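You operate a simulated robot arm through the tools that you are given. There is no shell and no other tool. Be economical: measure what you need, move in short steps, check, and stop when the job is done.

You are at the controls of a simulated robot arm. One attempt, no reset.

Task
Brush the crumbs off the sofa seat, then plump the cream cushion and lay it there.
Fine: brown brush back where it lay; the cushion lies square at the sofa box end. Set down upright: brown brush. What is to be rubbed or washed off counts as gone when no trace of it is left.

The check looks at the end state, three seconds after you hand in, the way a careful person would. Anything else that was tipped, shoved, dropped, spilled or broken makes it a failure.

Robot
A 6-joint arm with a two-finger parallel gripper on a trunk, on a base that drives. Base frame: it is fixed to the floor where the robot stands at the start and does not move with it; the origin is under the middle of the robot, x ahead of it, y to its left, z up; the surface under the hand at the start is at about z = 460. Readings come in mm, degrees, newtons and seconds.
With the tool pointing down near the work surface it reaches from about 400 to 820 mm from the robot's upright axis, wherever it stands. Its first joint turns from -149.0 to 149.0 degrees. Places, roughly: seat top [700, -300, 500]; sofa seat [800, -300, 400]. Payload 3.43 kg.
The tool frame sits at the grasp point between the pads (the TCP): z along the fingers, y along the line on which they close. The tips reach 34 mm beyond it. Largest opening 128 mm; finger width 24, thickness 12; the body of the gripper, 48 by 130 mm, starts 96 mm behind the TCP.
Orientation is told as [roll, pitch, yaw] about the base's x, y, z axes, in that order, counted from this pose: with the fingers straight down and closing along the base's y, the tool's x points along the base's -x, its y along +y and its z along -z.

Tools
- The arm moves only by the tool step_arm. Its argument "targets" is a list of rows, each a list of 7 numbers: the shift along the tool's x, y, z in mm, then the turn, a rotation vector about the tool's x, y, z in degrees, then the opening, from 0 (shut) to 1 (fully open). In form: [[x, y, z, ax, ay, az, hand], ...]. A call has 1 to 12 rows; each row is the pose to reach, as a shift and turn from the pose commanded when the call began, along the tool's axes at that moment. Each row takes 0.2 s and may step no farther than 50 mm and 8.6 degrees from the row before; otherwise, or with a gripper value out of range, the whole call is refused. Where a pose cannot be reached the arm comes as near as it can. A force on the tool above 40 N (or 10 N above the force at the start of the call, whichever is more), or a blocked arm, ends the call early, and 0.2 s more pass. The fingers move at their own pace (about 108 mm/s each) and stop on an object; they squeeze with about 40 N. The grip force told is the motor's: it shows also when the fingers shut on nothing. Time passes only in rows, and 0.2 s behind the last, so rows that repeat a pose let the fingers close. It gives the time, the measured TCP pose, the force on the tool (base axes), the opening and the grip force at its end, in the units of the frame above (readings bear some noise), with the torque about the TCP (base axes, N m) and any sound that the robot's microphone picked up, and new pictures: "show" is both (left out), scene, wrist or none.
- Cameras (640 x 400 px; columns grow to the right, rows downward): "scene" is now at [14.7, 170.9, 1637]; the picture's right is [-0.05, -1.00, 0.00], its down [-0.89, 0.04, -0.45] and it looks along [0.45, -0.02, -0.89] (base axes); focal length 275 px, centre (320, 200). "wrist" rides on the gripper at [76, -11, -160] in the tool frame; the picture's right is [0.15, 0.99, 0.00], its down [-0.88, 0.13, -0.46] and it looks along [-0.45, 0.07, 0.89] (tool axes); focal length 234 px, centre (320, 200). There is no depth. A picture from a camera that has moved, and an enlarged one, comes with that camera's place and axes in the base frame and with its lens. The place of the scene camera against the robot may be out by one fixed shift of up to 12 mm in any direction.
- slide_trunk(by): slides the trunk up (or, below 0, down) by that many mm; the arm and the scene camera ride with it, the base frame stays. It gives what a move gives, with no picture.
- steer(legs): drives the robot by 1 to 6 legs, each [ahead, turn to the left] in mm and degrees, along the robot's own axes; the way and the turn of a leg run together, so that a leg with both is an arc; at most 1500 mm and 180 degrees a leg. The arm and the cameras ride along, it lands a little off, and it stops where it bumps. It gives what a move gives, and a new picture of the scene camera.
- turn_head(pan, tilt): turns the head with the scene camera to pan (to the left, within 155 degrees either way) and tilt (down, from -29 to 69), counted from straight ahead of the robot. It gives what a move gives, and a new picture of the scene camera.
- inspect(camera, box): a new picture of the part [left, top, right, bottom] of that camera's present view, enlarged. It takes no simulated time.
- sign_off(): hands the job in; it is judged then, once.

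Go step by step. Nothing tells you exact positions but the pictures and the camera data: compare them with the known pose of the tool, close in by small moves and look again before you grip or let go. The budget is 120 turns and 260 pictures, counting those below and the enlarged ones. Unless the task says otherwise, let go and move clear before handing in, and close with one line.

The tools are called after ">>>" by a JSON object that holds its "op" and its "data". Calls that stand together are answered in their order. step_arm: Moves the arm, as the interface text tells. Its arguments: {"type":"object","properties":{"targets":{"type":"array"},"show":{"type":"string","enum":["both","scene","wrist","none"]}},"required":["targets"]} The other tools are called the same way: slide_trunk (by) slides the trunk up or down; steer (legs) drives the base; turn_head (pan, tilt) turns the head that bears the scene camera; inspect (camera, box) takes an enlarged picture of a part of a camera's view; sign_off () hands the job in.

At the start:

```text
time_s: 0.0
tcp_pos: [684.8, -6.7, 815.6]
tcp_rot: [0.0, 0.0, 0.5]
ft_force: [0.1, 0.7, 0.3]
ft_torque: [0.01, 0.04, 0.03]
grip_width: 128.1
finger_force: 0.1
trunk travel left (down, up): [-675.0, 35.0]
robot x, y, heading: [0.1, -4.6, 0.1]
head pan, tilt: [-2.7, 63.5]
```

scene: 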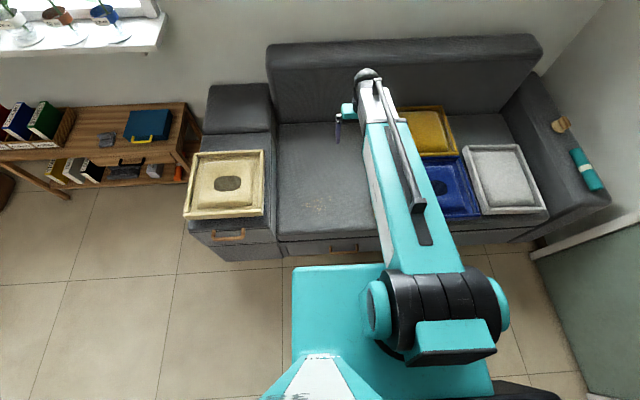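
wrist: 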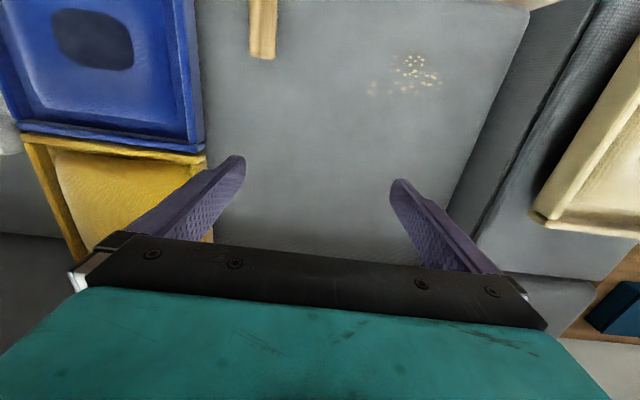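

I see a sofa with crumbs on the seat, cushions in frames, and some candidates for the brush. I'll take enlarged views before moving.

>>> {"op": "inspect", "data": {"camera": "scene", "box": [180, 30, 400, 270]}}

>>> {"op": "inspect", "data": {"camera": "scene", "box": [380, 60, 640, 260]}}

>>> {"op": "inspect", "data": {"camera": "wrist", "box": [200, 0, 520, 200]}}

>>> {"op": "inspect", "data": {"camera": "scene", "box": [0, 0, 210, 220]}}

```text
1.67 times, centred on (290, 150) of scene
camera zoom: at [14.7, 170.9, 1637.0], right [-0.05, -1.0, 0.0], down [-0.89, 0.04, -0.45], along [0.45, -0.02, -0.89], focal length 458 px, centre (370, 283)
```

zoom: 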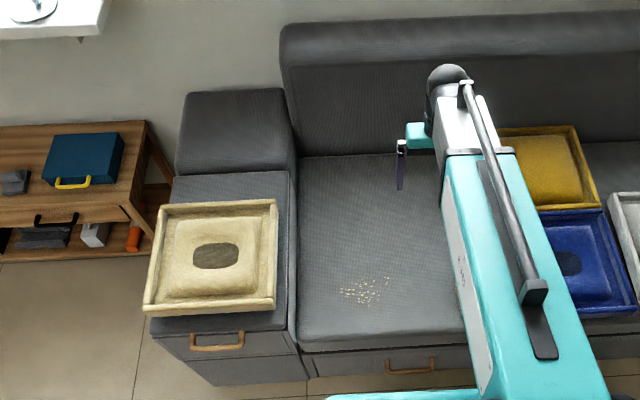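

```text
2.00 times, centred on (510, 160) of scene
camera zoom: at [14.7, 170.9, 1637.0], right [-0.05, -1.0, 0.0], down [-0.89, 0.04, -0.45], along [0.45, -0.02, -0.89], focal length 550 px, centre (-60, 280)
```

zoom: 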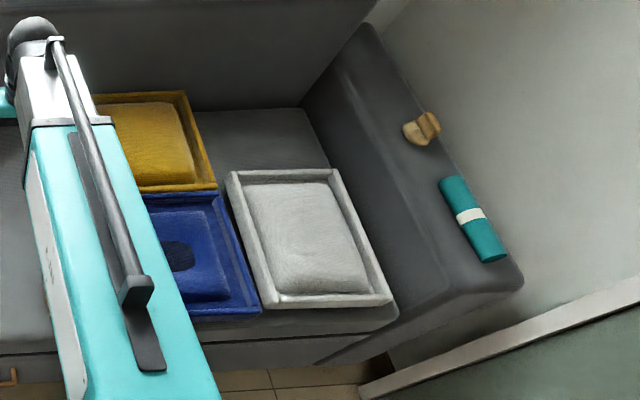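

```text
2.00 times, centred on (360, 100) of wrist
camera zoom: at [610.4, -17.2, 975.2], right [-0.16, 0.99, 0.0], down [0.88, 0.14, 0.46], along [0.45, 0.07, -0.89], focal length 468 px, centre (240, 400)
```

zoom: 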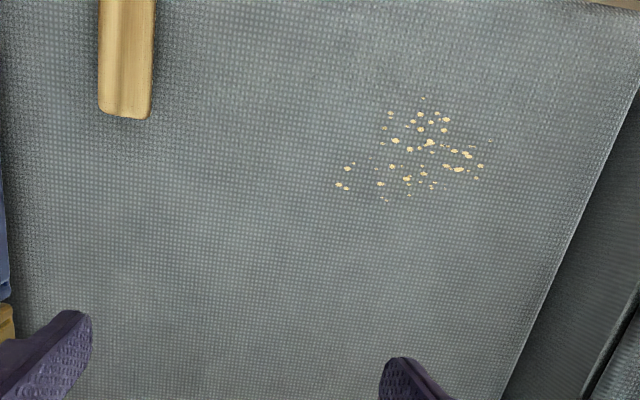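

```text
1.82 times, centred on (105, 110) of scene
camera zoom: at [14.7, 170.9, 1637.0], right [-0.05, -1.0, 0.0], down [-0.89, 0.04, -0.45], along [0.45, -0.02, -0.89], focal length 500 px, centre (711, 364)
```

zoom: 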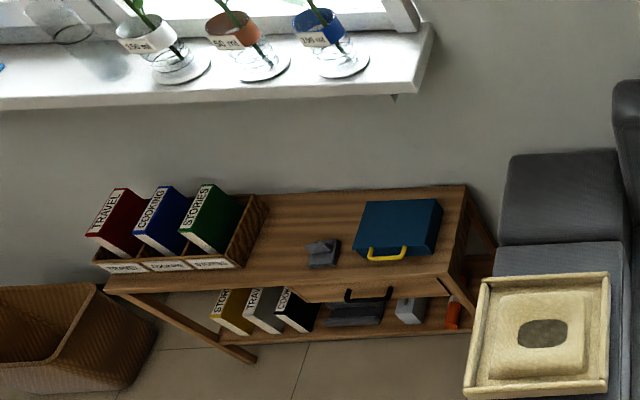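

The cream cushion sits on the left box, crumbs are at the seat front, and a wooden object lies near the middle of the seat. I'll pull the arm back for a better view of it.

>>> {"op": "step_arm", "data": {"targets": [[45, 0, 0, 0, 0, 0, 1], [90, 0, 0, 0, 0, 0, 1], [135, 0, 0, 0, 0, 0, 1], [180, 0, 0, 0, 0, 0, 1], [220, 0, 0, 0, 0, 0, 1]]}}

```text
time_s: 1.2
tcp_pos: [547.9, -6.7, 796.4]
tcp_rot: [0.0, 0.1, 0.6]
ft_force: [-0.5, -0.6, 0.8]
ft_torque: [0.03, 0.0, -0.03]
grip_width: 128.1
finger_force: 0.1
out of reach, approached as far as the arm can: row 3, 4, 5
trunk travel left (down, up): [-675.0, 35.0]
robot x, y, heading: [1.6, -3.1, 0.0]
head pan, tilt: [-2.7, 63.5]
camera scene: at [14.8, 170.9, 1637.0], right [-0.05, -1.0, 0.0], down [-0.89, 0.04, -0.45], along [0.45, -0.02, -0.89], focal length 275 px, centre (320, 200)
camera wrist: at [474.4, -18.8, 955.2], right [-0.16, 0.99, 0.0], down [0.88, 0.14, 0.45], along [0.45, 0.07, -0.89], focal length 234 px, centre (320, 200)
```

scene: 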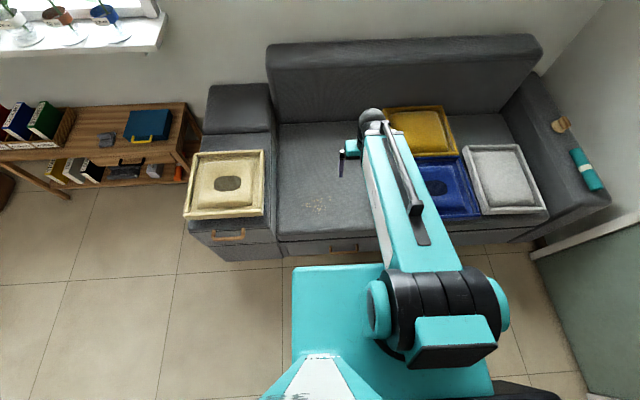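
wrist: 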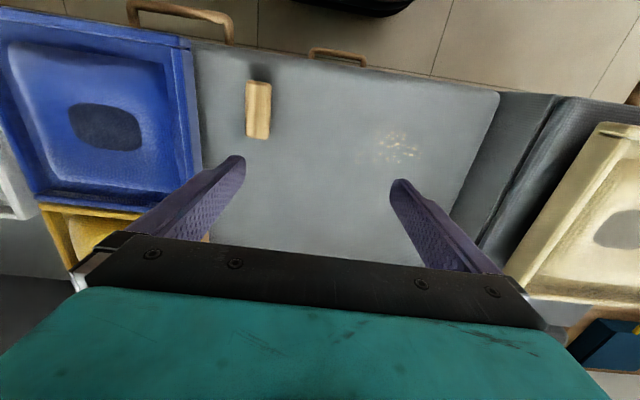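

The wooden object looks like a brush lying on the seat. I'll look closer at it and at the cushions.

>>> {"op": "inspect", "data": {"camera": "wrist", "box": [200, 40, 320, 160]}}

>>> {"op": "inspect", "data": {"camera": "wrist", "box": [480, 80, 640, 320]}}

>>> {"op": "inspect", "data": {"camera": "scene", "box": [540, 100, 610, 200]}}

>>> {"op": "inspect", "data": {"camera": "wrist", "box": [330, 80, 500, 190]}}

```text
3.33 times, centred on (260, 100) of wrist
camera zoom: at [474.4, -18.8, 955.2], right [-0.16, 0.99, 0.0], down [0.88, 0.14, 0.45], along [0.45, 0.07, -0.89], focal length 781 px, centre (520, 533)
```

zoom: 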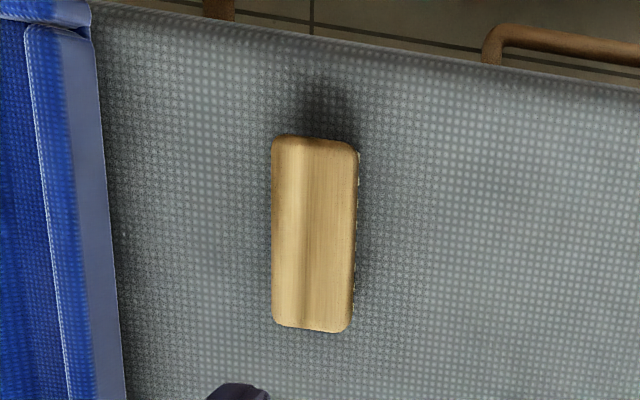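

```text
1.67 times, centred on (560, 200) of wrist
camera zoom: at [474.4, -18.8, 955.2], right [-0.16, 0.99, 0.0], down [0.88, 0.14, 0.45], along [0.45, 0.07, -0.89], focal length 390 px, centre (-80, 200)
```

zoom: 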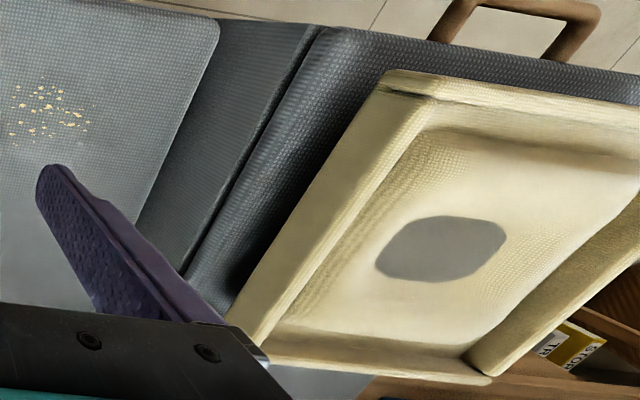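

```text
4.00 times, centred on (575, 150) of scene
camera zoom: at [14.8, 170.9, 1637.0], right [-0.05, -1.0, 0.0], down [-0.89, 0.04, -0.45], along [0.45, -0.02, -0.89], focal length 1100 px, centre (-700, 400)
```

zoom: 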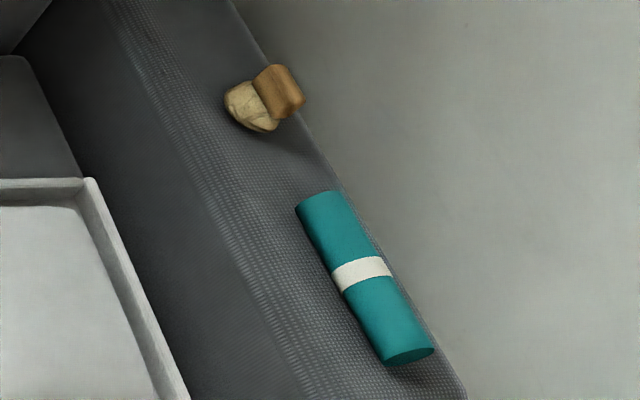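

```text
3.64 times, centred on (415, 135) of wrist
camera zoom: at [474.4, -18.8, 955.2], right [-0.16, 0.99, 0.0], down [0.88, 0.14, 0.45], along [0.45, 0.07, -0.89], focal length 852 px, centre (-26, 436)
```

zoom: 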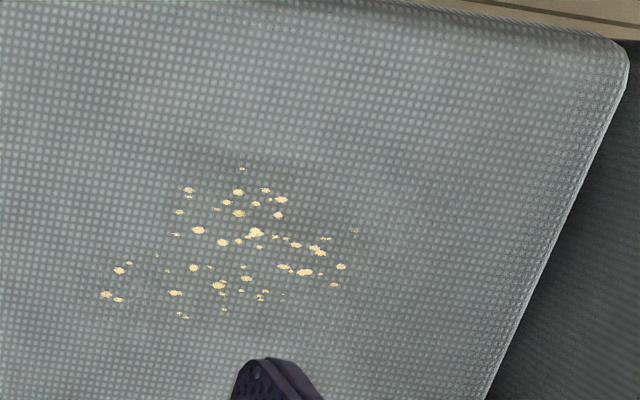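

Zooming renders sharply, so I'll zoom in tighter on both brush candidates and the items on the shelf.

>>> {"op": "inspect", "data": {"camera": "scene", "box": [548, 110, 578, 140]}}

>>> {"op": "inspect", "data": {"camera": "wrist", "box": [240, 65, 290, 145]}}

>>> {"op": "inspect", "data": {"camera": "scene", "box": [90, 100, 200, 190]}}

>>> {"op": "inspect", "data": {"camera": "scene", "box": [175, 135, 285, 265]}}

```text
13.33 times, centred on (563, 125) of scene
camera zoom: at [14.8, 170.9, 1637.0], right [-0.05, -1.0, 0.0], down [-0.89, 0.04, -0.45], along [0.45, -0.02, -0.89], focal length 3666 px, centre (-2920, 1200)
```

zoom: 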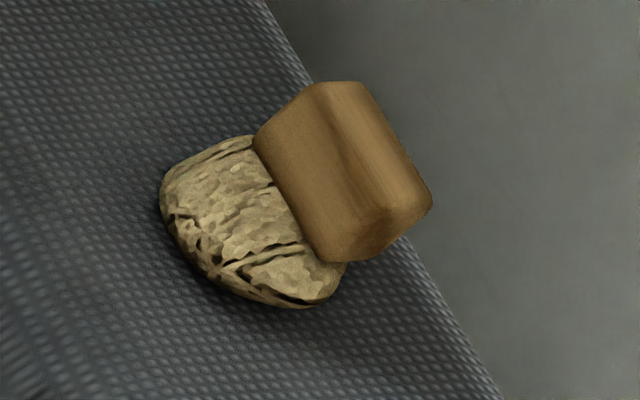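

```text
5.00 times, centred on (265, 105) of wrist
camera zoom: at [474.4, -18.8, 955.2], right [-0.16, 0.99, 0.0], down [0.88, 0.14, 0.45], along [0.45, 0.07, -0.89], focal length 1171 px, centre (595, 675)
```

zoom: 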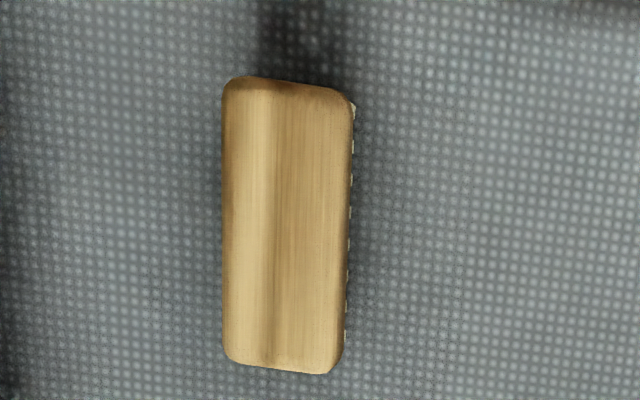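

```text
4.44 times, centred on (145, 145) of scene
camera zoom: at [14.8, 170.9, 1637.0], right [-0.05, -1.0, 0.0], down [-0.89, 0.04, -0.45], along [0.45, -0.02, -0.89], focal length 1222 px, centre (1098, 444)
```

zoom: 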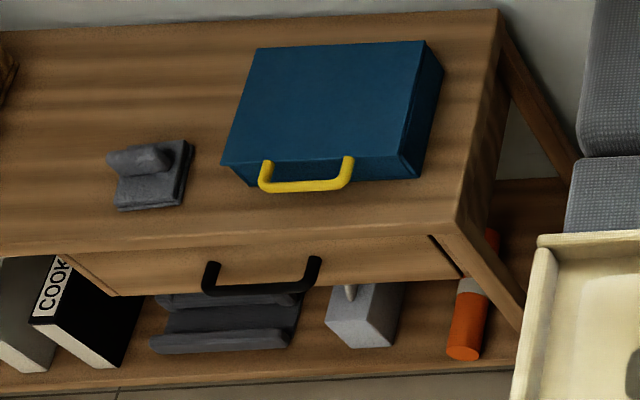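

```text
3.08 times, centred on (230, 200) of scene
camera zoom: at [14.8, 170.9, 1637.0], right [-0.05, -1.0, 0.0], down [-0.89, 0.04, -0.45], along [0.45, -0.02, -0.89], focal length 846 px, centre (597, 200)
```

zoom: 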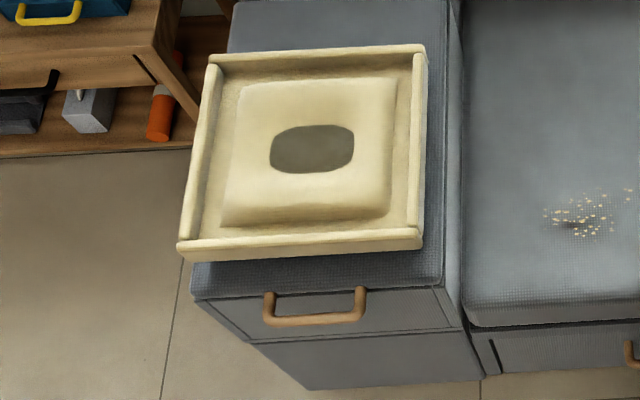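

The seat brush has bristles below and lies flat at about (542, -124); this looks like the brown brush. I'll hover over it for a close look.

>>> {"op": "step_arm", "data": {"targets": [[0, -39, 45, 0, 0, 0, 1], [0, -78, 90, 0, 0, 0, 1], [0, -117, 110, 0, 0, 0, 1], [0, -117, 155, 0, 0, 0, 1], [0, -117, 195, 0, 0, 0, 1]]}}

```text
refused: row 1 steps farther than a row can; nothing moved
```

>>> {"op": "step_arm", "data": {"targets": [[0, -30, 35, 0, 0, 0, 1], [0, -60, 70, 0, 0, 0, 1], [0, -90, 105, 0, 0, 0, 1], [0, -117, 145, 0, 0, 0, 1], [0, -117, 195, 0, 0, 0, 1]]}}

```text
time_s: 2.4
tcp_pos: [550.3, -128.3, 598.6]
tcp_rot: [0.0, 0.1, 0.5]
ft_force: [0.5, -0.2, 0.1]
ft_torque: [0.01, 0.01, -0.01]
grip_width: 127.9
finger_force: 0.1
trunk travel left (down, up): [-675.0, 35.0]
robot x, y, heading: [4.1, -2.4, 0.1]
head pan, tilt: [-2.7, 63.5]
camera scene: at [14.9, 170.8, 1637.1], right [-0.05, -1.0, 0.0], down [-0.89, 0.04, -0.45], along [0.45, -0.02, -0.9], focal length 275 px, centre (320, 200)
camera wrist: at [475.4, -139.4, 758.9], right [-0.16, 0.99, 0.0], down [0.88, 0.14, 0.46], along [0.45, 0.07, -0.89], focal length 234 px, centre (320, 200)
```

scene: 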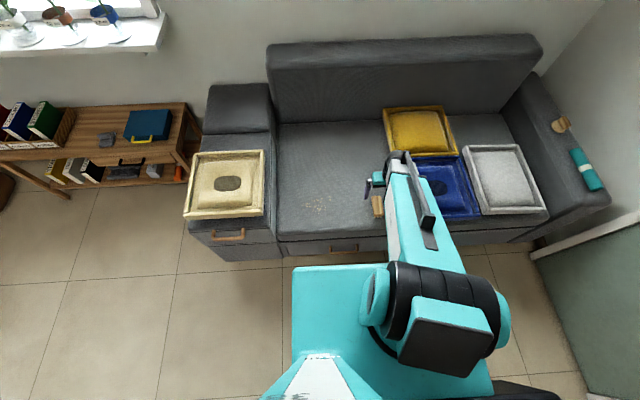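
wrist: 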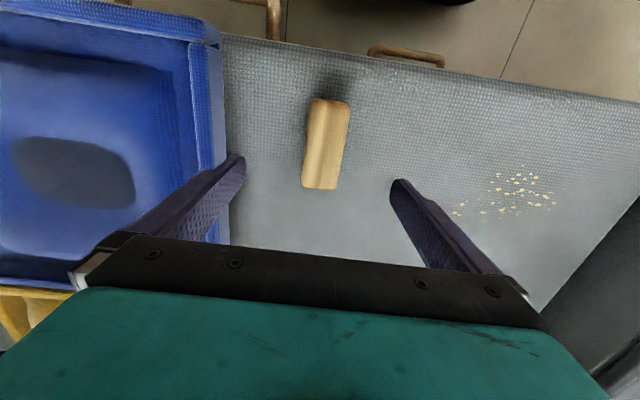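

Triangulation puts the brush top at about (537, -122, 505). I'll descend around it with the hand slightly closed and check.

>>> {"op": "step_arm", "data": {"targets": [[13, 6, 30, 0, 0, 0, 0.75], [13, 6, 60, 0, 0, 0, 0.75], [13, 6, 80, 0, 0, 0, 0.75]]}}

>>> {"op": "inspect", "data": {"camera": "wrist", "box": [200, 60, 440, 210]}}

```text
time_s: 3.2
tcp_pos: [534.8, -117.4, 519.3]
tcp_rot: [0.0, 0.0, 0.6]
ft_force: [0.3, 0.3, -0.8]
ft_torque: [0.02, -0.02, 0.05]
grip_width: 95.8
finger_force: 0.0
trunk travel left (down, up): [-675.0, 35.0]
robot x, y, heading: [-3.9, -5.4, 0.0]
head pan, tilt: [-2.7, 63.5]
camera scene: at [14.7, 170.9, 1637.0], right [-0.05, -1.0, 0.0], down [-0.89, 0.04, -0.45], along [0.45, -0.02, -0.89], focal length 275 px, centre (320, 200)
camera wrist: at [460.2, -129.7, 680.0], right [-0.16, 0.99, 0.0], down [0.88, 0.14, 0.46], along [0.45, 0.07, -0.89], focal length 234 px, centre (320, 200)
```

scene: 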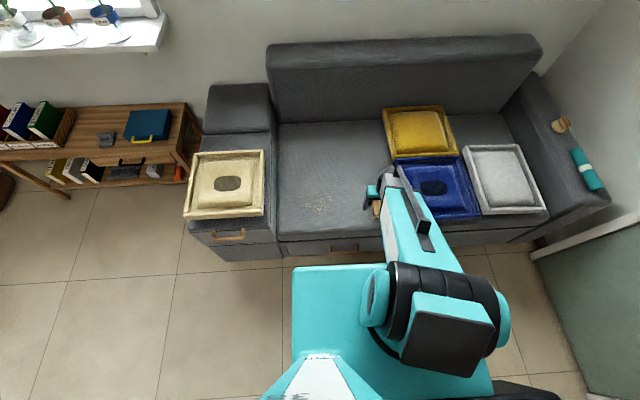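
wrist: 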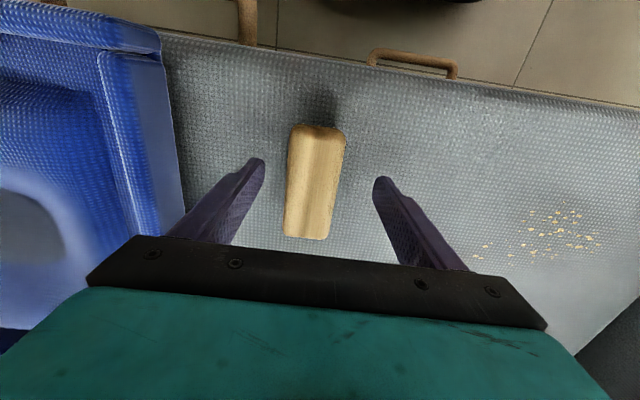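

```text
2.67 times, centred on (320, 135) of wrist
camera zoom: at [460.2, -129.7, 680.0], right [-0.16, 0.99, 0.0], down [0.88, 0.14, 0.46], along [0.45, 0.07, -0.89], focal length 624 px, centre (320, 373)
```

zoom: 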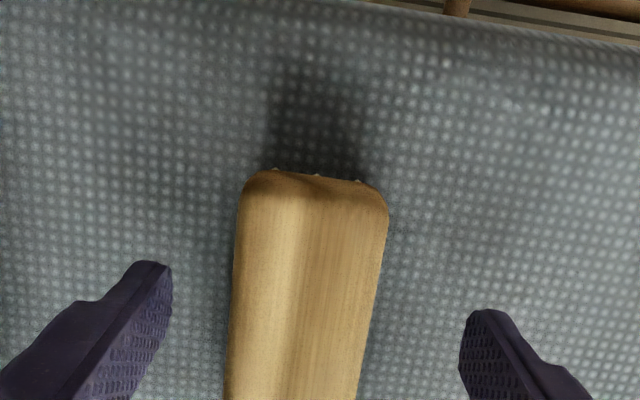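

The brush sits centred between the fingers. I'll centre by 5 mm, lower, and close.

>>> {"op": "step_arm", "data": {"targets": [[0, -5, 8, 0, 0, 0, 0.75], [0, -5, 16, 0, 0, 0, 0.75], [0, -5, 16, 0, 0, 0, 0.55], [0, -5, 16, 0, 0, 0, 0.4], [0, -5, 16, 0, 0, 0, 0.2], [0, -5, 16, 0, 0, 0, 0.2], [0, -5, 16, 0, 0, 0, 0.2]]}}

>>> {"op": "inspect", "data": {"camera": "wrist", "box": [200, 80, 440, 230]}}

```text
time_s: 4.8
tcp_pos: [535.7, -122.9, 504.5]
tcp_rot: [0.1, -0.1, 0.6]
ft_force: [0.5, 0.5, -0.6]
ft_torque: [0.0, 0.07, 0.0]
grip_width: 43.1
finger_force: 40.2
trunk travel left (down, up): [-675.0, 35.0]
robot x, y, heading: [1.5, -5.7, 0.1]
head pan, tilt: [-2.7, 63.5]
camera scene: at [14.7, 170.9, 1637.0], right [-0.05, -1.0, 0.0], down [-0.89, 0.04, -0.45], along [0.45, -0.02, -0.89], focal length 275 px, centre (320, 200)
camera wrist: at [460.0, -135.0, 663.9], right [-0.16, 0.99, 0.0], down [0.88, 0.14, 0.46], along [0.45, 0.07, -0.89], focal length 234 px, centre (320, 200)
```

scene: 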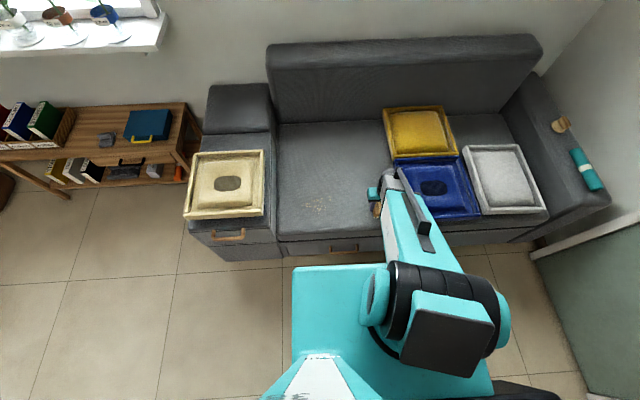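
wrist: 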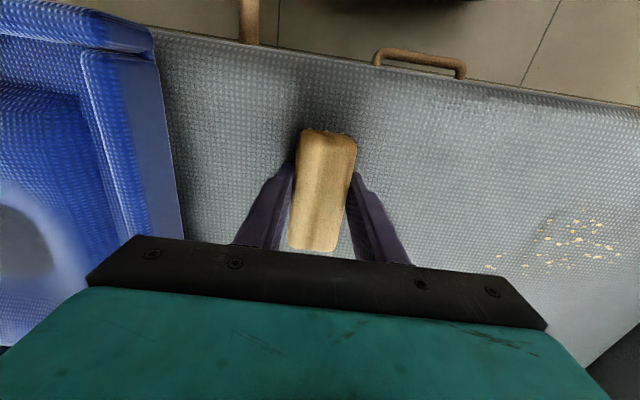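

```text
2.67 times, centred on (320, 155) of wrist
camera zoom: at [460.0, -135.0, 663.9], right [-0.16, 0.99, 0.0], down [0.88, 0.14, 0.46], along [0.45, 0.07, -0.89], focal length 624 px, centre (320, 320)
```

zoom: 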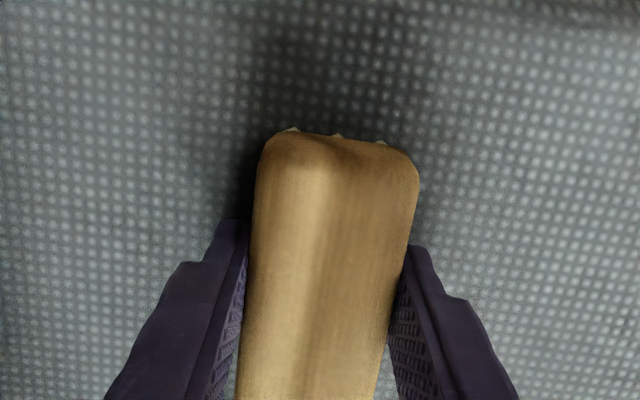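

The brush is gripped firmly. I'll lift it, carry it beside the crumbs (centre ≈ (577, 160)) and touch down.

>>> {"op": "step_arm", "data": {"targets": [[0, 0, -40, 0, 0, 0, 0.2], [-20, 40, -50, 0, 0, 0, 0.2], [-41, 80, -50, 0, 0, 0, 0.2], [-41, 120, -50, 0, 0, 0, 0.2], [-41, 155, -50, 0, 0, 0, 0.2], [-41, 155, -20, 0, 0, 0, 0.2], [-41, 155, -4, 0, 0, 0, 0.2], [-41, 155, 1, 0, 0, 0, 0.2]]}}

>>> {"op": "inspect", "data": {"camera": "wrist", "box": [200, 60, 560, 285]}}

```text
time_s: 6.6
tcp_pos: [575.2, 28.9, 503.2]
tcp_rot: [0.0, -0.1, 0.7]
ft_force: [0.0, 0.6, 16.9]
ft_torque: [0.05, 0.47, -0.03]
grip_width: 43.0
finger_force: 40.1
trunk travel left (down, up): [-675.0, 35.0]
robot x, y, heading: [2.3, -5.3, 0.0]
head pan, tilt: [-2.7, 63.5]
camera scene: at [13.3, 171.0, 1637.4], right [-0.05, -1.0, 0.0], down [-0.89, 0.04, -0.45], along [0.45, -0.02, -0.89], focal length 275 px, centre (320, 200)
camera wrist: at [499.5, 19.0, 663.7], right [-0.16, 0.99, 0.0], down [0.88, 0.14, 0.46], along [0.45, 0.07, -0.89], focal length 234 px, centre (320, 200)
```

scene: 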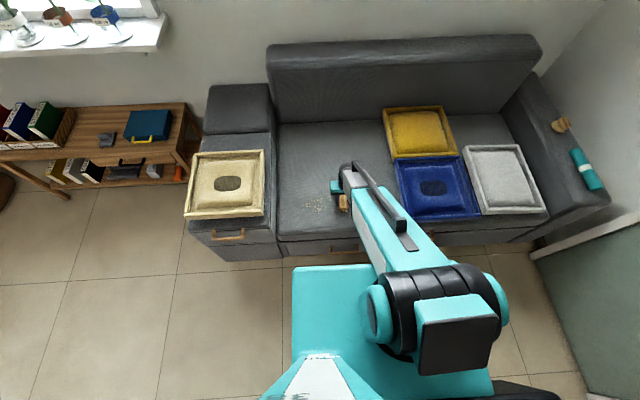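
wrist: 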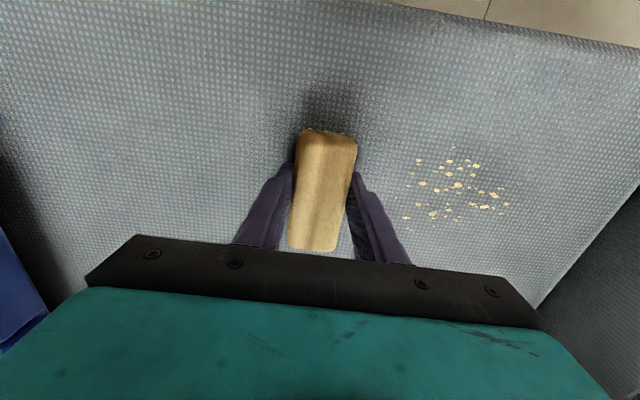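

```text
1.78 times, centred on (380, 172) of wrist
camera zoom: at [499.5, 19.0, 663.7], right [-0.16, 0.99, 0.0], down [0.88, 0.14, 0.46], along [0.45, 0.07, -0.89], focal length 416 px, centre (213, 249)
```

zoom: 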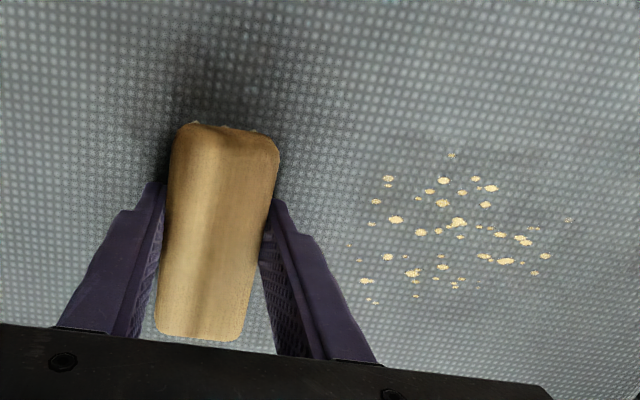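

The bristles touch the seat at ~17 N and the crumbs span x 530–615, y 115–220. I'll sweep across them.

>>> {"op": "step_arm", "data": {"targets": [[0, 35, 0, 0, 0, 0, 0.2], [0, 70, 0, 0, 0, 0, 0.2], [0, 105, 0, 0, 0, 0, 0.2], [0, 140, 0, 0, 0, 0, 0.2], [0, 175, 0, 0, 0, 0, 0.2], [0, 210, 0, 0, 0, 0, 0.2], [0, 230, 0, 0, 0, 0, 0.2]]}}

>>> {"op": "inspect", "data": {"camera": "wrist", "box": [60, 60, 420, 285]}}

```text
time_s: 8.2
tcp_pos: [571.7, 262.4, 504.2]
tcp_rot: [0.1, 0.0, 0.7]
ft_force: [0.6, -7.8, 15.6]
ft_torque: [-0.27, -0.11, -0.04]
grip_width: 43.2
finger_force: 40.1
trunk travel left (down, up): [-675.0, 35.0]
robot x, y, heading: [1.3, -2.8, 0.0]
head pan, tilt: [-2.7, 63.5]
camera scene: at [13.4, 170.1, 1637.2], right [-0.05, -1.0, 0.0], down [-0.89, 0.04, -0.45], along [0.45, -0.02, -0.89], focal length 275 px, centre (320, 200)
camera wrist: at [497.5, 250.0, 663.7], right [-0.16, 0.99, 0.0], down [0.88, 0.14, 0.46], along [0.45, 0.07, -0.89], focal length 234 px, centre (320, 200)
```

scene: 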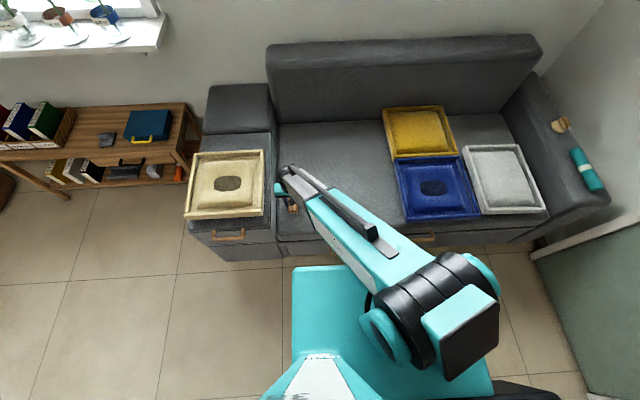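
wrist: 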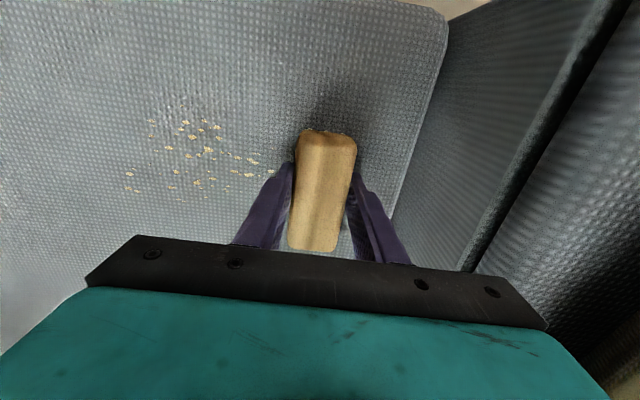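

```text
1.78 times, centred on (240, 172) of wrist
camera zoom: at [497.5, 250.0, 663.7], right [-0.16, 0.99, 0.0], down [0.88, 0.14, 0.46], along [0.45, 0.07, -0.89], focal length 416 px, centre (462, 249)
```

zoom: 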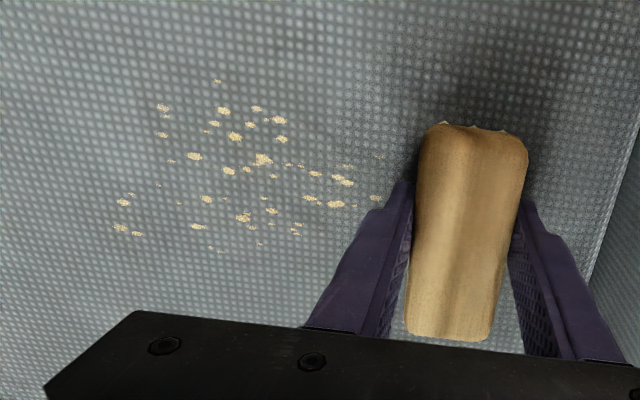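

The crumbs haven't moved, and possibly faded slightly. I'll do more strokes back and forth with a little more pressure.

>>> {"op": "step_arm", "data": {"targets": [[0, -40, 0, 0, 0, 0, 0.2], [-5, -80, 1, 0, 0, 0, 0.2], [-5, -120, 1, 0, 0, 0, 0.2], [-5, -160, 1, 0, 0, 0, 0.2], [-5, -120, 1, 0, 0, 0, 0.2], [-5, -80, 1, 0, 0, 0, 0.2], [-5, -40, 1, 0, 0, 0, 0.2], [-5, -80, 1, 0, 0, 0, 0.2], [-5, -120, 1, 0, 0, 0, 0.2], [-5, -160, 1, 0, 0, 0, 0.2], [-5, -200, 1, 0, 0, 0, 0.2], [-5, -225, 1, 0, 0, 0, 0.2]], "show": "none"}}

>>> {"op": "inspect", "data": {"camera": "wrist", "box": [200, 60, 560, 285]}}

```text
time_s: 10.8
tcp_pos: [576.5, 33.7, 503.6]
tcp_rot: [0.0, -0.2, 0.6]
ft_force: [-0.6, 14.0, 29.5]
ft_torque: [0.46, -0.05, -0.04]
grip_width: 43.0
finger_force: 39.7
trunk travel left (down, up): [-675.0, 35.0]
robot x, y, heading: [0.1, 0.3, -0.3]
head pan, tilt: [-2.7, 63.5]
```

```text
1.78 times, centred on (380, 172) of wrist
camera zoom: at [500.9, 23.5, 663.4], right [-0.16, 0.99, 0.0], down [0.88, 0.14, 0.46], along [0.45, 0.07, -0.89], focal length 416 px, centre (213, 249)
```

zoom: 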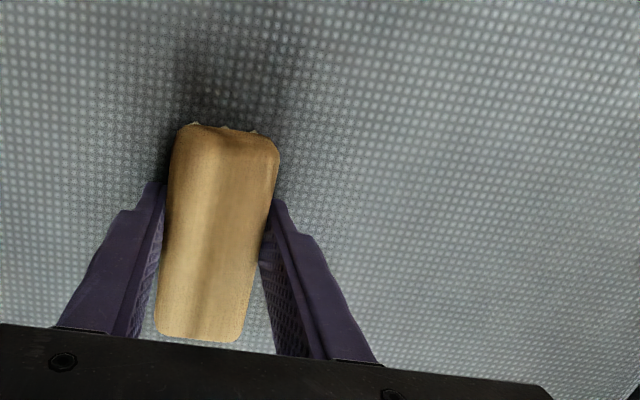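

The crumbs seem gone. I'll lift and carry the brush back to hover above where it lay, then check the seat.

>>> {"op": "step_arm", "data": {"targets": [[0, 0, -30, 0, 0, 0, 0.2], [0, 0, -60, 0, 0, 0, 0.2], [20, -40, -60, 0, 0, 0, 0.2], [40, -80, -60, 0, 0, 0, 0.2], [46, -120, -60, 0, 0, 0, 0.2], [46, -160, -60, 0, 0, 0, 0.2], [46, -160, -32, 0, 0, 0, 0.2], [46, -160, -12, 0, 0, 0, 0.2]]}}

>>> {"op": "inspect", "data": {"camera": "scene", "box": [270, 150, 390, 250]}}

>>> {"op": "inspect", "data": {"camera": "wrist", "box": [440, 180, 640, 305]}}

```text
time_s: 12.6
tcp_pos: [535.3, -125.3, 512.8]
tcp_rot: [0.0, 0.0, 0.6]
ft_force: [0.4, 0.6, -1.3]
ft_torque: [-0.02, 0.0, 0.02]
grip_width: 43.1
finger_force: 40.1
trunk travel left (down, up): [-675.0, 35.0]
robot x, y, heading: [0.4, -2.3, -0.2]
head pan, tilt: [-2.7, 63.5]
camera scene: at [14.8, 171.0, 1637.0], right [-0.05, -1.0, 0.0], down [-0.89, 0.04, -0.45], along [0.45, -0.02, -0.89], focal length 275 px, centre (320, 200)
camera wrist: at [460.9, -136.0, 672.9], right [-0.16, 0.99, 0.0], down [0.88, 0.14, 0.46], along [0.45, 0.07, -0.89], focal length 234 px, centre (320, 200)
```

scene: 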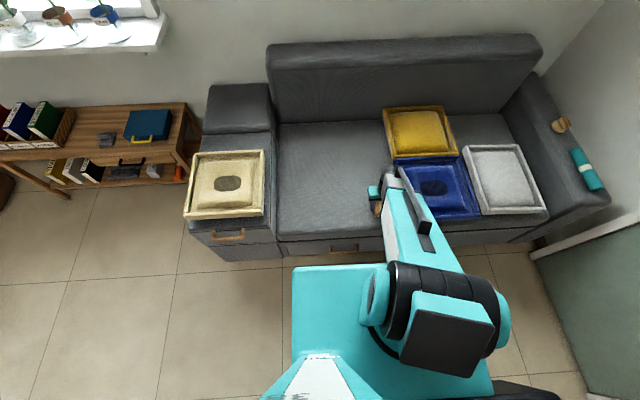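
wrist: 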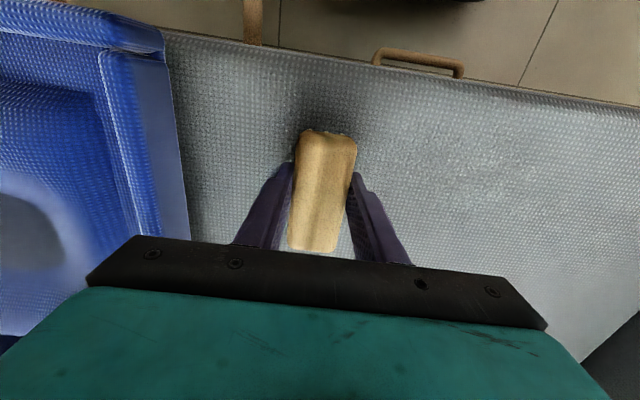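

```text
4.00 times, centred on (330, 200) of scene
camera zoom: at [14.8, 171.0, 1637.0], right [-0.05, -1.0, 0.0], down [-0.89, 0.04, -0.45], along [0.45, -0.02, -0.89], focal length 1100 px, centre (280, 200)
```

zoom: 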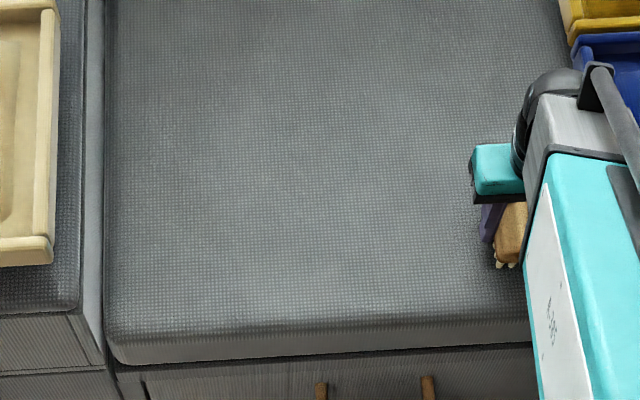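

```text
3.20 times, centred on (540, 242) of wrist
camera zoom: at [460.9, -136.0, 672.9], right [-0.16, 0.99, 0.0], down [0.88, 0.14, 0.46], along [0.45, 0.07, -0.89], focal length 749 px, centre (-384, 64)
```

zoom: 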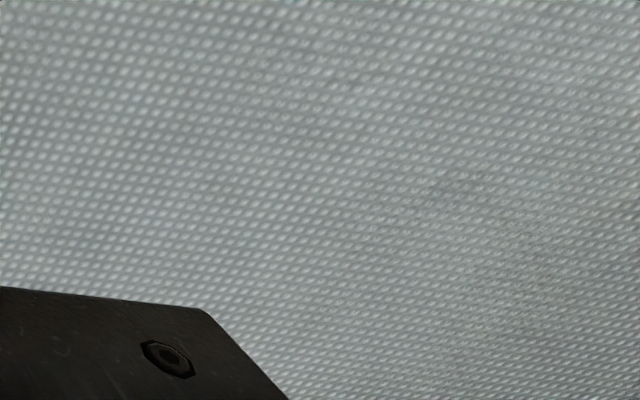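

The seat is clean. I'll lower the brush to its original spot and release.

>>> {"op": "step_arm", "data": {"targets": [[0, 2, 5, 0, 0, 0, 0.2], [0, 2, 9, 0, 0, 0, 0.2], [0, 2, 9, 0, 0, 0, 0.45], [0, 2, 9, 0, 0, 0, 0.7], [0, 2, 9, 0, 0, 0, 0.75], [0, 2, -20, 0, 0, 0, 0.75], [0, 2, -60, 0, 0, 0, 0.75], [0, 2, -105, 0, 0, 0, 0.75]]}}

>>> {"op": "inspect", "data": {"camera": "wrist", "box": [200, 60, 440, 210]}}

```text
time_s: 14.4
tcp_pos: [534.5, -124.2, 619.4]
tcp_rot: [0.0, 0.1, 0.6]
ft_force: [-0.6, 0.2, 1.1]
ft_torque: [0.02, 0.0, -0.01]
grip_width: 95.9
finger_force: 0.0
trunk travel left (down, up): [-675.0, 35.0]
robot x, y, heading: [-4.4, -3.1, -0.3]
head pan, tilt: [-2.7, 63.5]
camera scene: at [14.4, 171.0, 1637.0], right [-0.05, -1.0, 0.0], down [-0.89, 0.04, -0.45], along [0.45, -0.02, -0.89], focal length 275 px, centre (320, 200)
camera wrist: at [459.8, -134.9, 778.8], right [-0.16, 0.99, 0.0], down [0.88, 0.14, 0.46], along [0.45, 0.07, -0.89], focal length 234 px, centre (320, 200)
```

scene: 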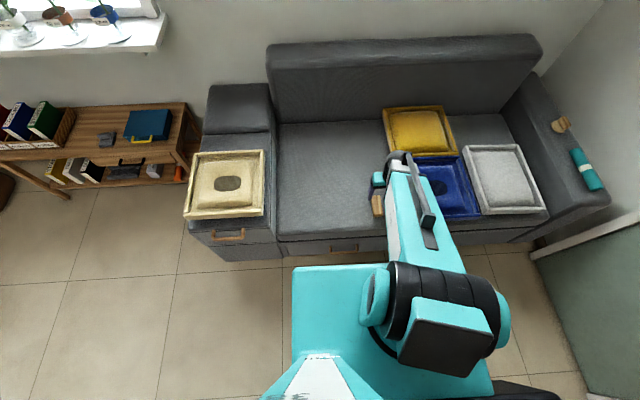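
wrist: 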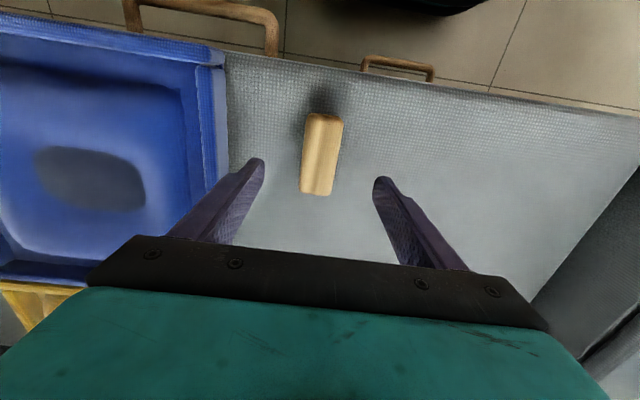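

```text
2.67 times, centred on (320, 135) of wrist
camera zoom: at [459.8, -134.9, 778.8], right [-0.16, 0.99, 0.0], down [0.88, 0.14, 0.46], along [0.45, 0.07, -0.89], focal length 624 px, centre (320, 373)
```

zoom: 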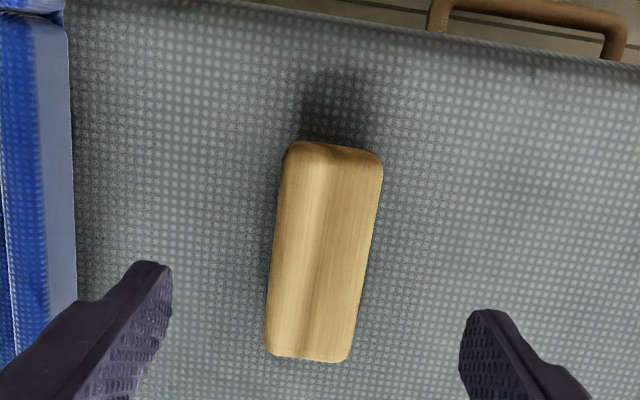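

The brush is back upright in place. Now I'll move the hand above the cream cushion to study it.

>>> {"op": "step_arm", "data": {"targets": [[0, 0, -45, 0, 0, 0, 1], [0, 20, -90, 0, 0, 0, 1], [0, 50, -130, 0, 0, 0, 1], [-8, 95, -150, 0, 0, 0, 1], [-8, 144, -155, 0, 0, 0, 1], [-8, 193, -155, 0, 0, 0, 1], [-8, 242, -155, 0, 0, 0, 1], [-8, 291, -155, 0, 0, 0, 1], [-8, 340, -155, 0, 0, 0, 1], [-8, 389, -155, 0, 0, 0, 1], [-8, 438, -155, 0, 0, 0, 1], [-8, 487, -155, 0, 0, 0, 1]], "show": "wrist"}}

>>> {"op": "step_arm", "data": {"targets": [[0, 45, 0, 0, 0, 0, 1], [0, 90, 0, 0, 0, 0, 1], [0, 130, 0, 0, 0, 0, 1]]}}

```text
time_s: 17.0
tcp_pos: [537.0, 367.3, 773.3]
tcp_rot: [0.0, -0.1, 0.5]
ft_force: [0.4, -0.2, 0.2]
ft_torque: [-0.01, -0.02, -0.06]
grip_width: 127.8
finger_force: 0.0
trunk travel left (down, up): [-675.0, 35.0]
robot x, y, heading: [2.5, -1.6, 0.3]
head pan, tilt: [-2.7, 63.5]
camera wrist: at [462.3, 355.7, 933.7], right [-0.16, 0.99, 0.0], down [0.88, 0.14, 0.46], along [0.45, 0.07, -0.89], focal length 234 px, centre (320, 200)
```

wrist: 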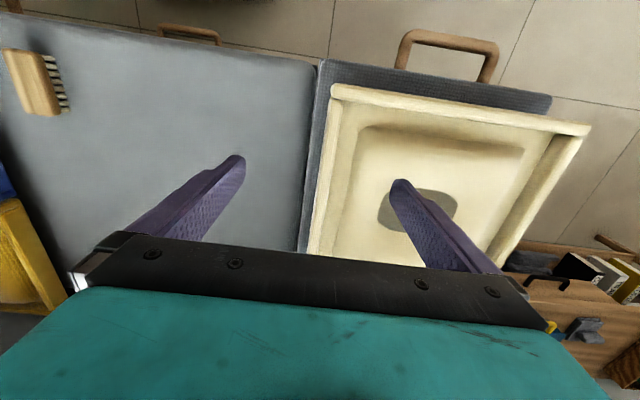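

```text
time_s: 17.8
tcp_pos: [536.4, 496.1, 774.2]
tcp_rot: [0.0, 0.1, 0.7]
ft_force: [-0.4, -0.6, 0.4]
ft_torque: [-0.02, -0.04, -0.02]
grip_width: 127.7
finger_force: 0.1
trunk travel left (down, up): [-675.0, 35.0]
robot x, y, heading: [0.6, -8.6, 0.1]
head pan, tilt: [-2.7, 63.5]
camera scene: at [14.7, 171.1, 1637.0], right [-0.05, -1.0, 0.0], down [-0.89, 0.04, -0.45], along [0.45, -0.02, -0.89], focal length 275 px, centre (320, 200)
camera wrist: at [461.8, 485.1, 934.1], right [-0.16, 0.99, 0.0], down [0.88, 0.14, 0.46], along [0.45, 0.07, -0.89], focal length 234 px, centre (320, 200)
```

scene: 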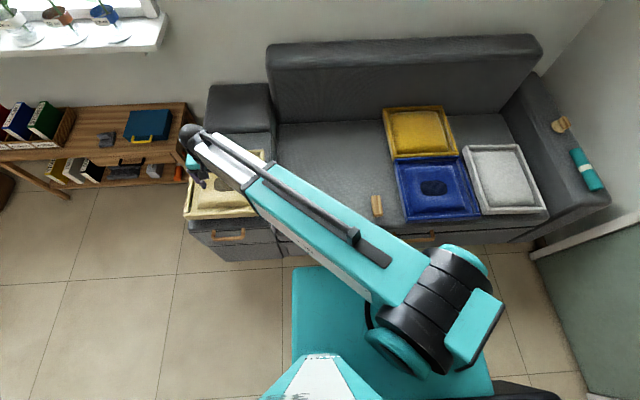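
wrist: 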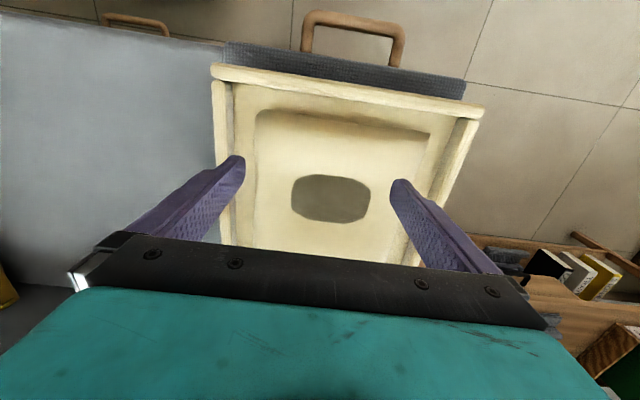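

I'll zoom in on the cushion's details: rails, dent, and box top.

>>> {"op": "inspect", "data": {"camera": "wrist", "box": [190, 50, 500, 244]}}

>>> {"op": "inspect", "data": {"camera": "wrist", "box": [270, 150, 400, 231]}}

>>> {"op": "inspect", "data": {"camera": "scene", "box": [380, 95, 560, 225]}}

```text
2.06 times, centred on (345, 147) of wrist
camera zoom: at [461.8, 485.1, 934.1], right [-0.16, 0.99, 0.0], down [0.88, 0.14, 0.46], along [0.45, 0.07, -0.89], focal length 483 px, centre (268, 309)
```

zoom: 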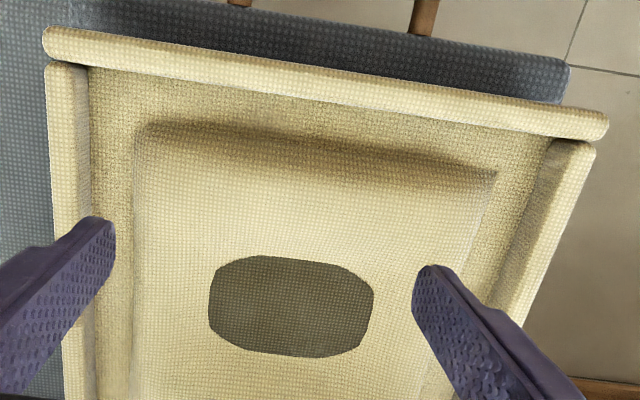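

```text
4.92 times, centred on (335, 190) of wrist
camera zoom: at [461.8, 485.1, 934.1], right [-0.16, 0.99, 0.0], down [0.88, 0.14, 0.46], along [0.45, 0.07, -0.89], focal length 1153 px, centre (246, 247)
```

zoom: 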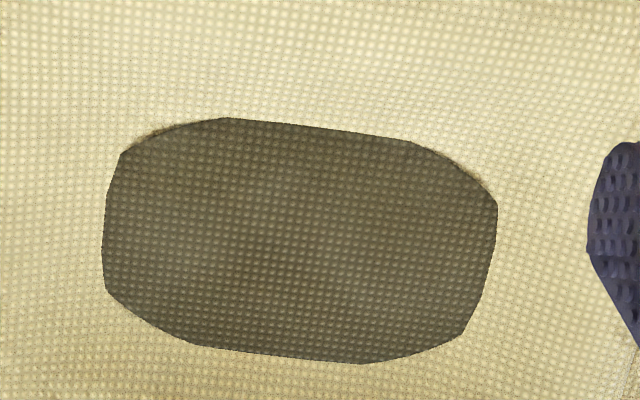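

```text
3.08 times, centred on (470, 160) of scene
camera zoom: at [14.7, 171.1, 1637.0], right [-0.05, -1.0, 0.0], down [-0.89, 0.04, -0.45], along [0.45, -0.02, -0.89], focal length 846 px, centre (-142, 323)
```

zoom: 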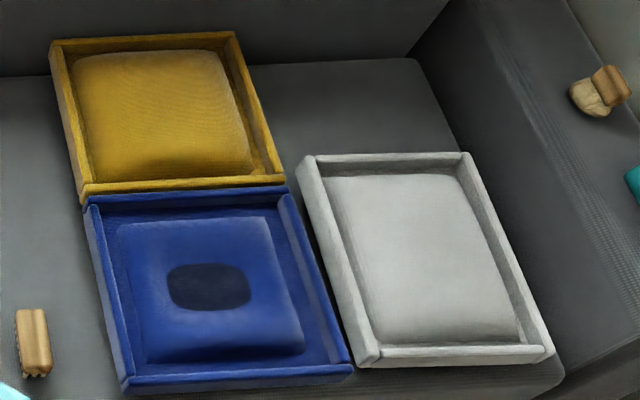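

The plump cushions are full-bodied; the cream one is sunken with a hollow, in a raised border about 320 mm square with rail top around z≈649. I'll go over its right-hand rail middle for a closer look.

>>> {"op": "step_arm", "data": {"targets": [[-30, -35, 0, 0, 0, 0, 0.8], [-60, -70, 0, 0, 0, 0, 0.8], [-88, -101, 10, 0, 0, 0, 0.8], [-88, -101, 40, 0, 0, 0, 0.8]]}}

>>> {"op": "inspect", "data": {"camera": "wrist", "box": [200, 50, 440, 250]}}

```text
time_s: 18.8
tcp_pos: [627.2, 395.9, 733.4]
tcp_rot: [0.1, 0.0, 0.6]
ft_force: [-0.2, 0.2, 0.3]
ft_torque: [-0.01, 0.02, 0.02]
grip_width: 102.3
finger_force: 0.1
trunk travel left (down, up): [-675.0, 35.0]
robot x, y, heading: [-0.7, -6.3, 0.3]
head pan, tilt: [-2.7, 63.5]
camera scene: at [14.9, 171.0, 1637.0], right [-0.05, -1.0, 0.0], down [-0.89, 0.04, -0.45], along [0.45, -0.02, -0.9], focal length 275 px, centre (320, 200)
camera wrist: at [552.7, 384.6, 893.0], right [-0.16, 0.99, 0.0], down [0.88, 0.14, 0.46], along [0.45, 0.07, -0.89], focal length 234 px, centre (320, 200)
```

scene: 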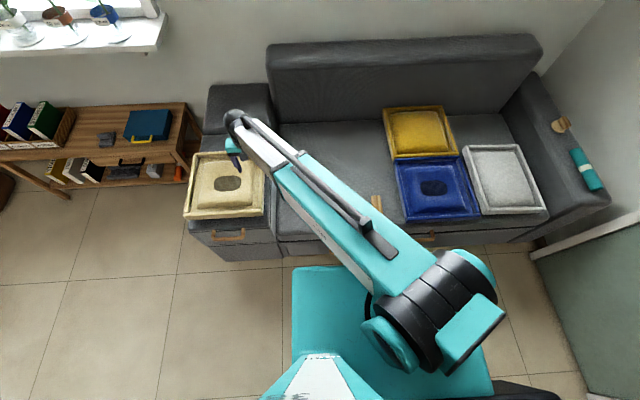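
wrist: 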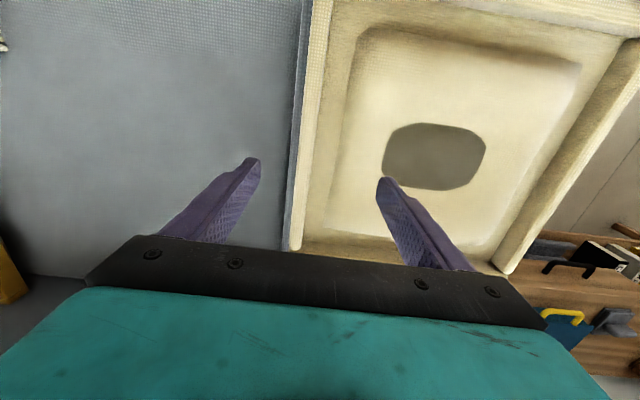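

```text
2.00 times, centred on (320, 150) of wrist
camera zoom: at [552.7, 384.6, 893.0], right [-0.16, 0.99, 0.0], down [0.88, 0.14, 0.46], along [0.45, 0.07, -0.89], focal length 468 px, centre (320, 300)
```

zoom: 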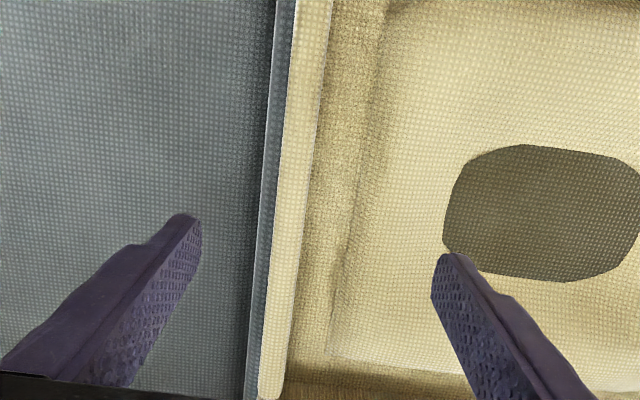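

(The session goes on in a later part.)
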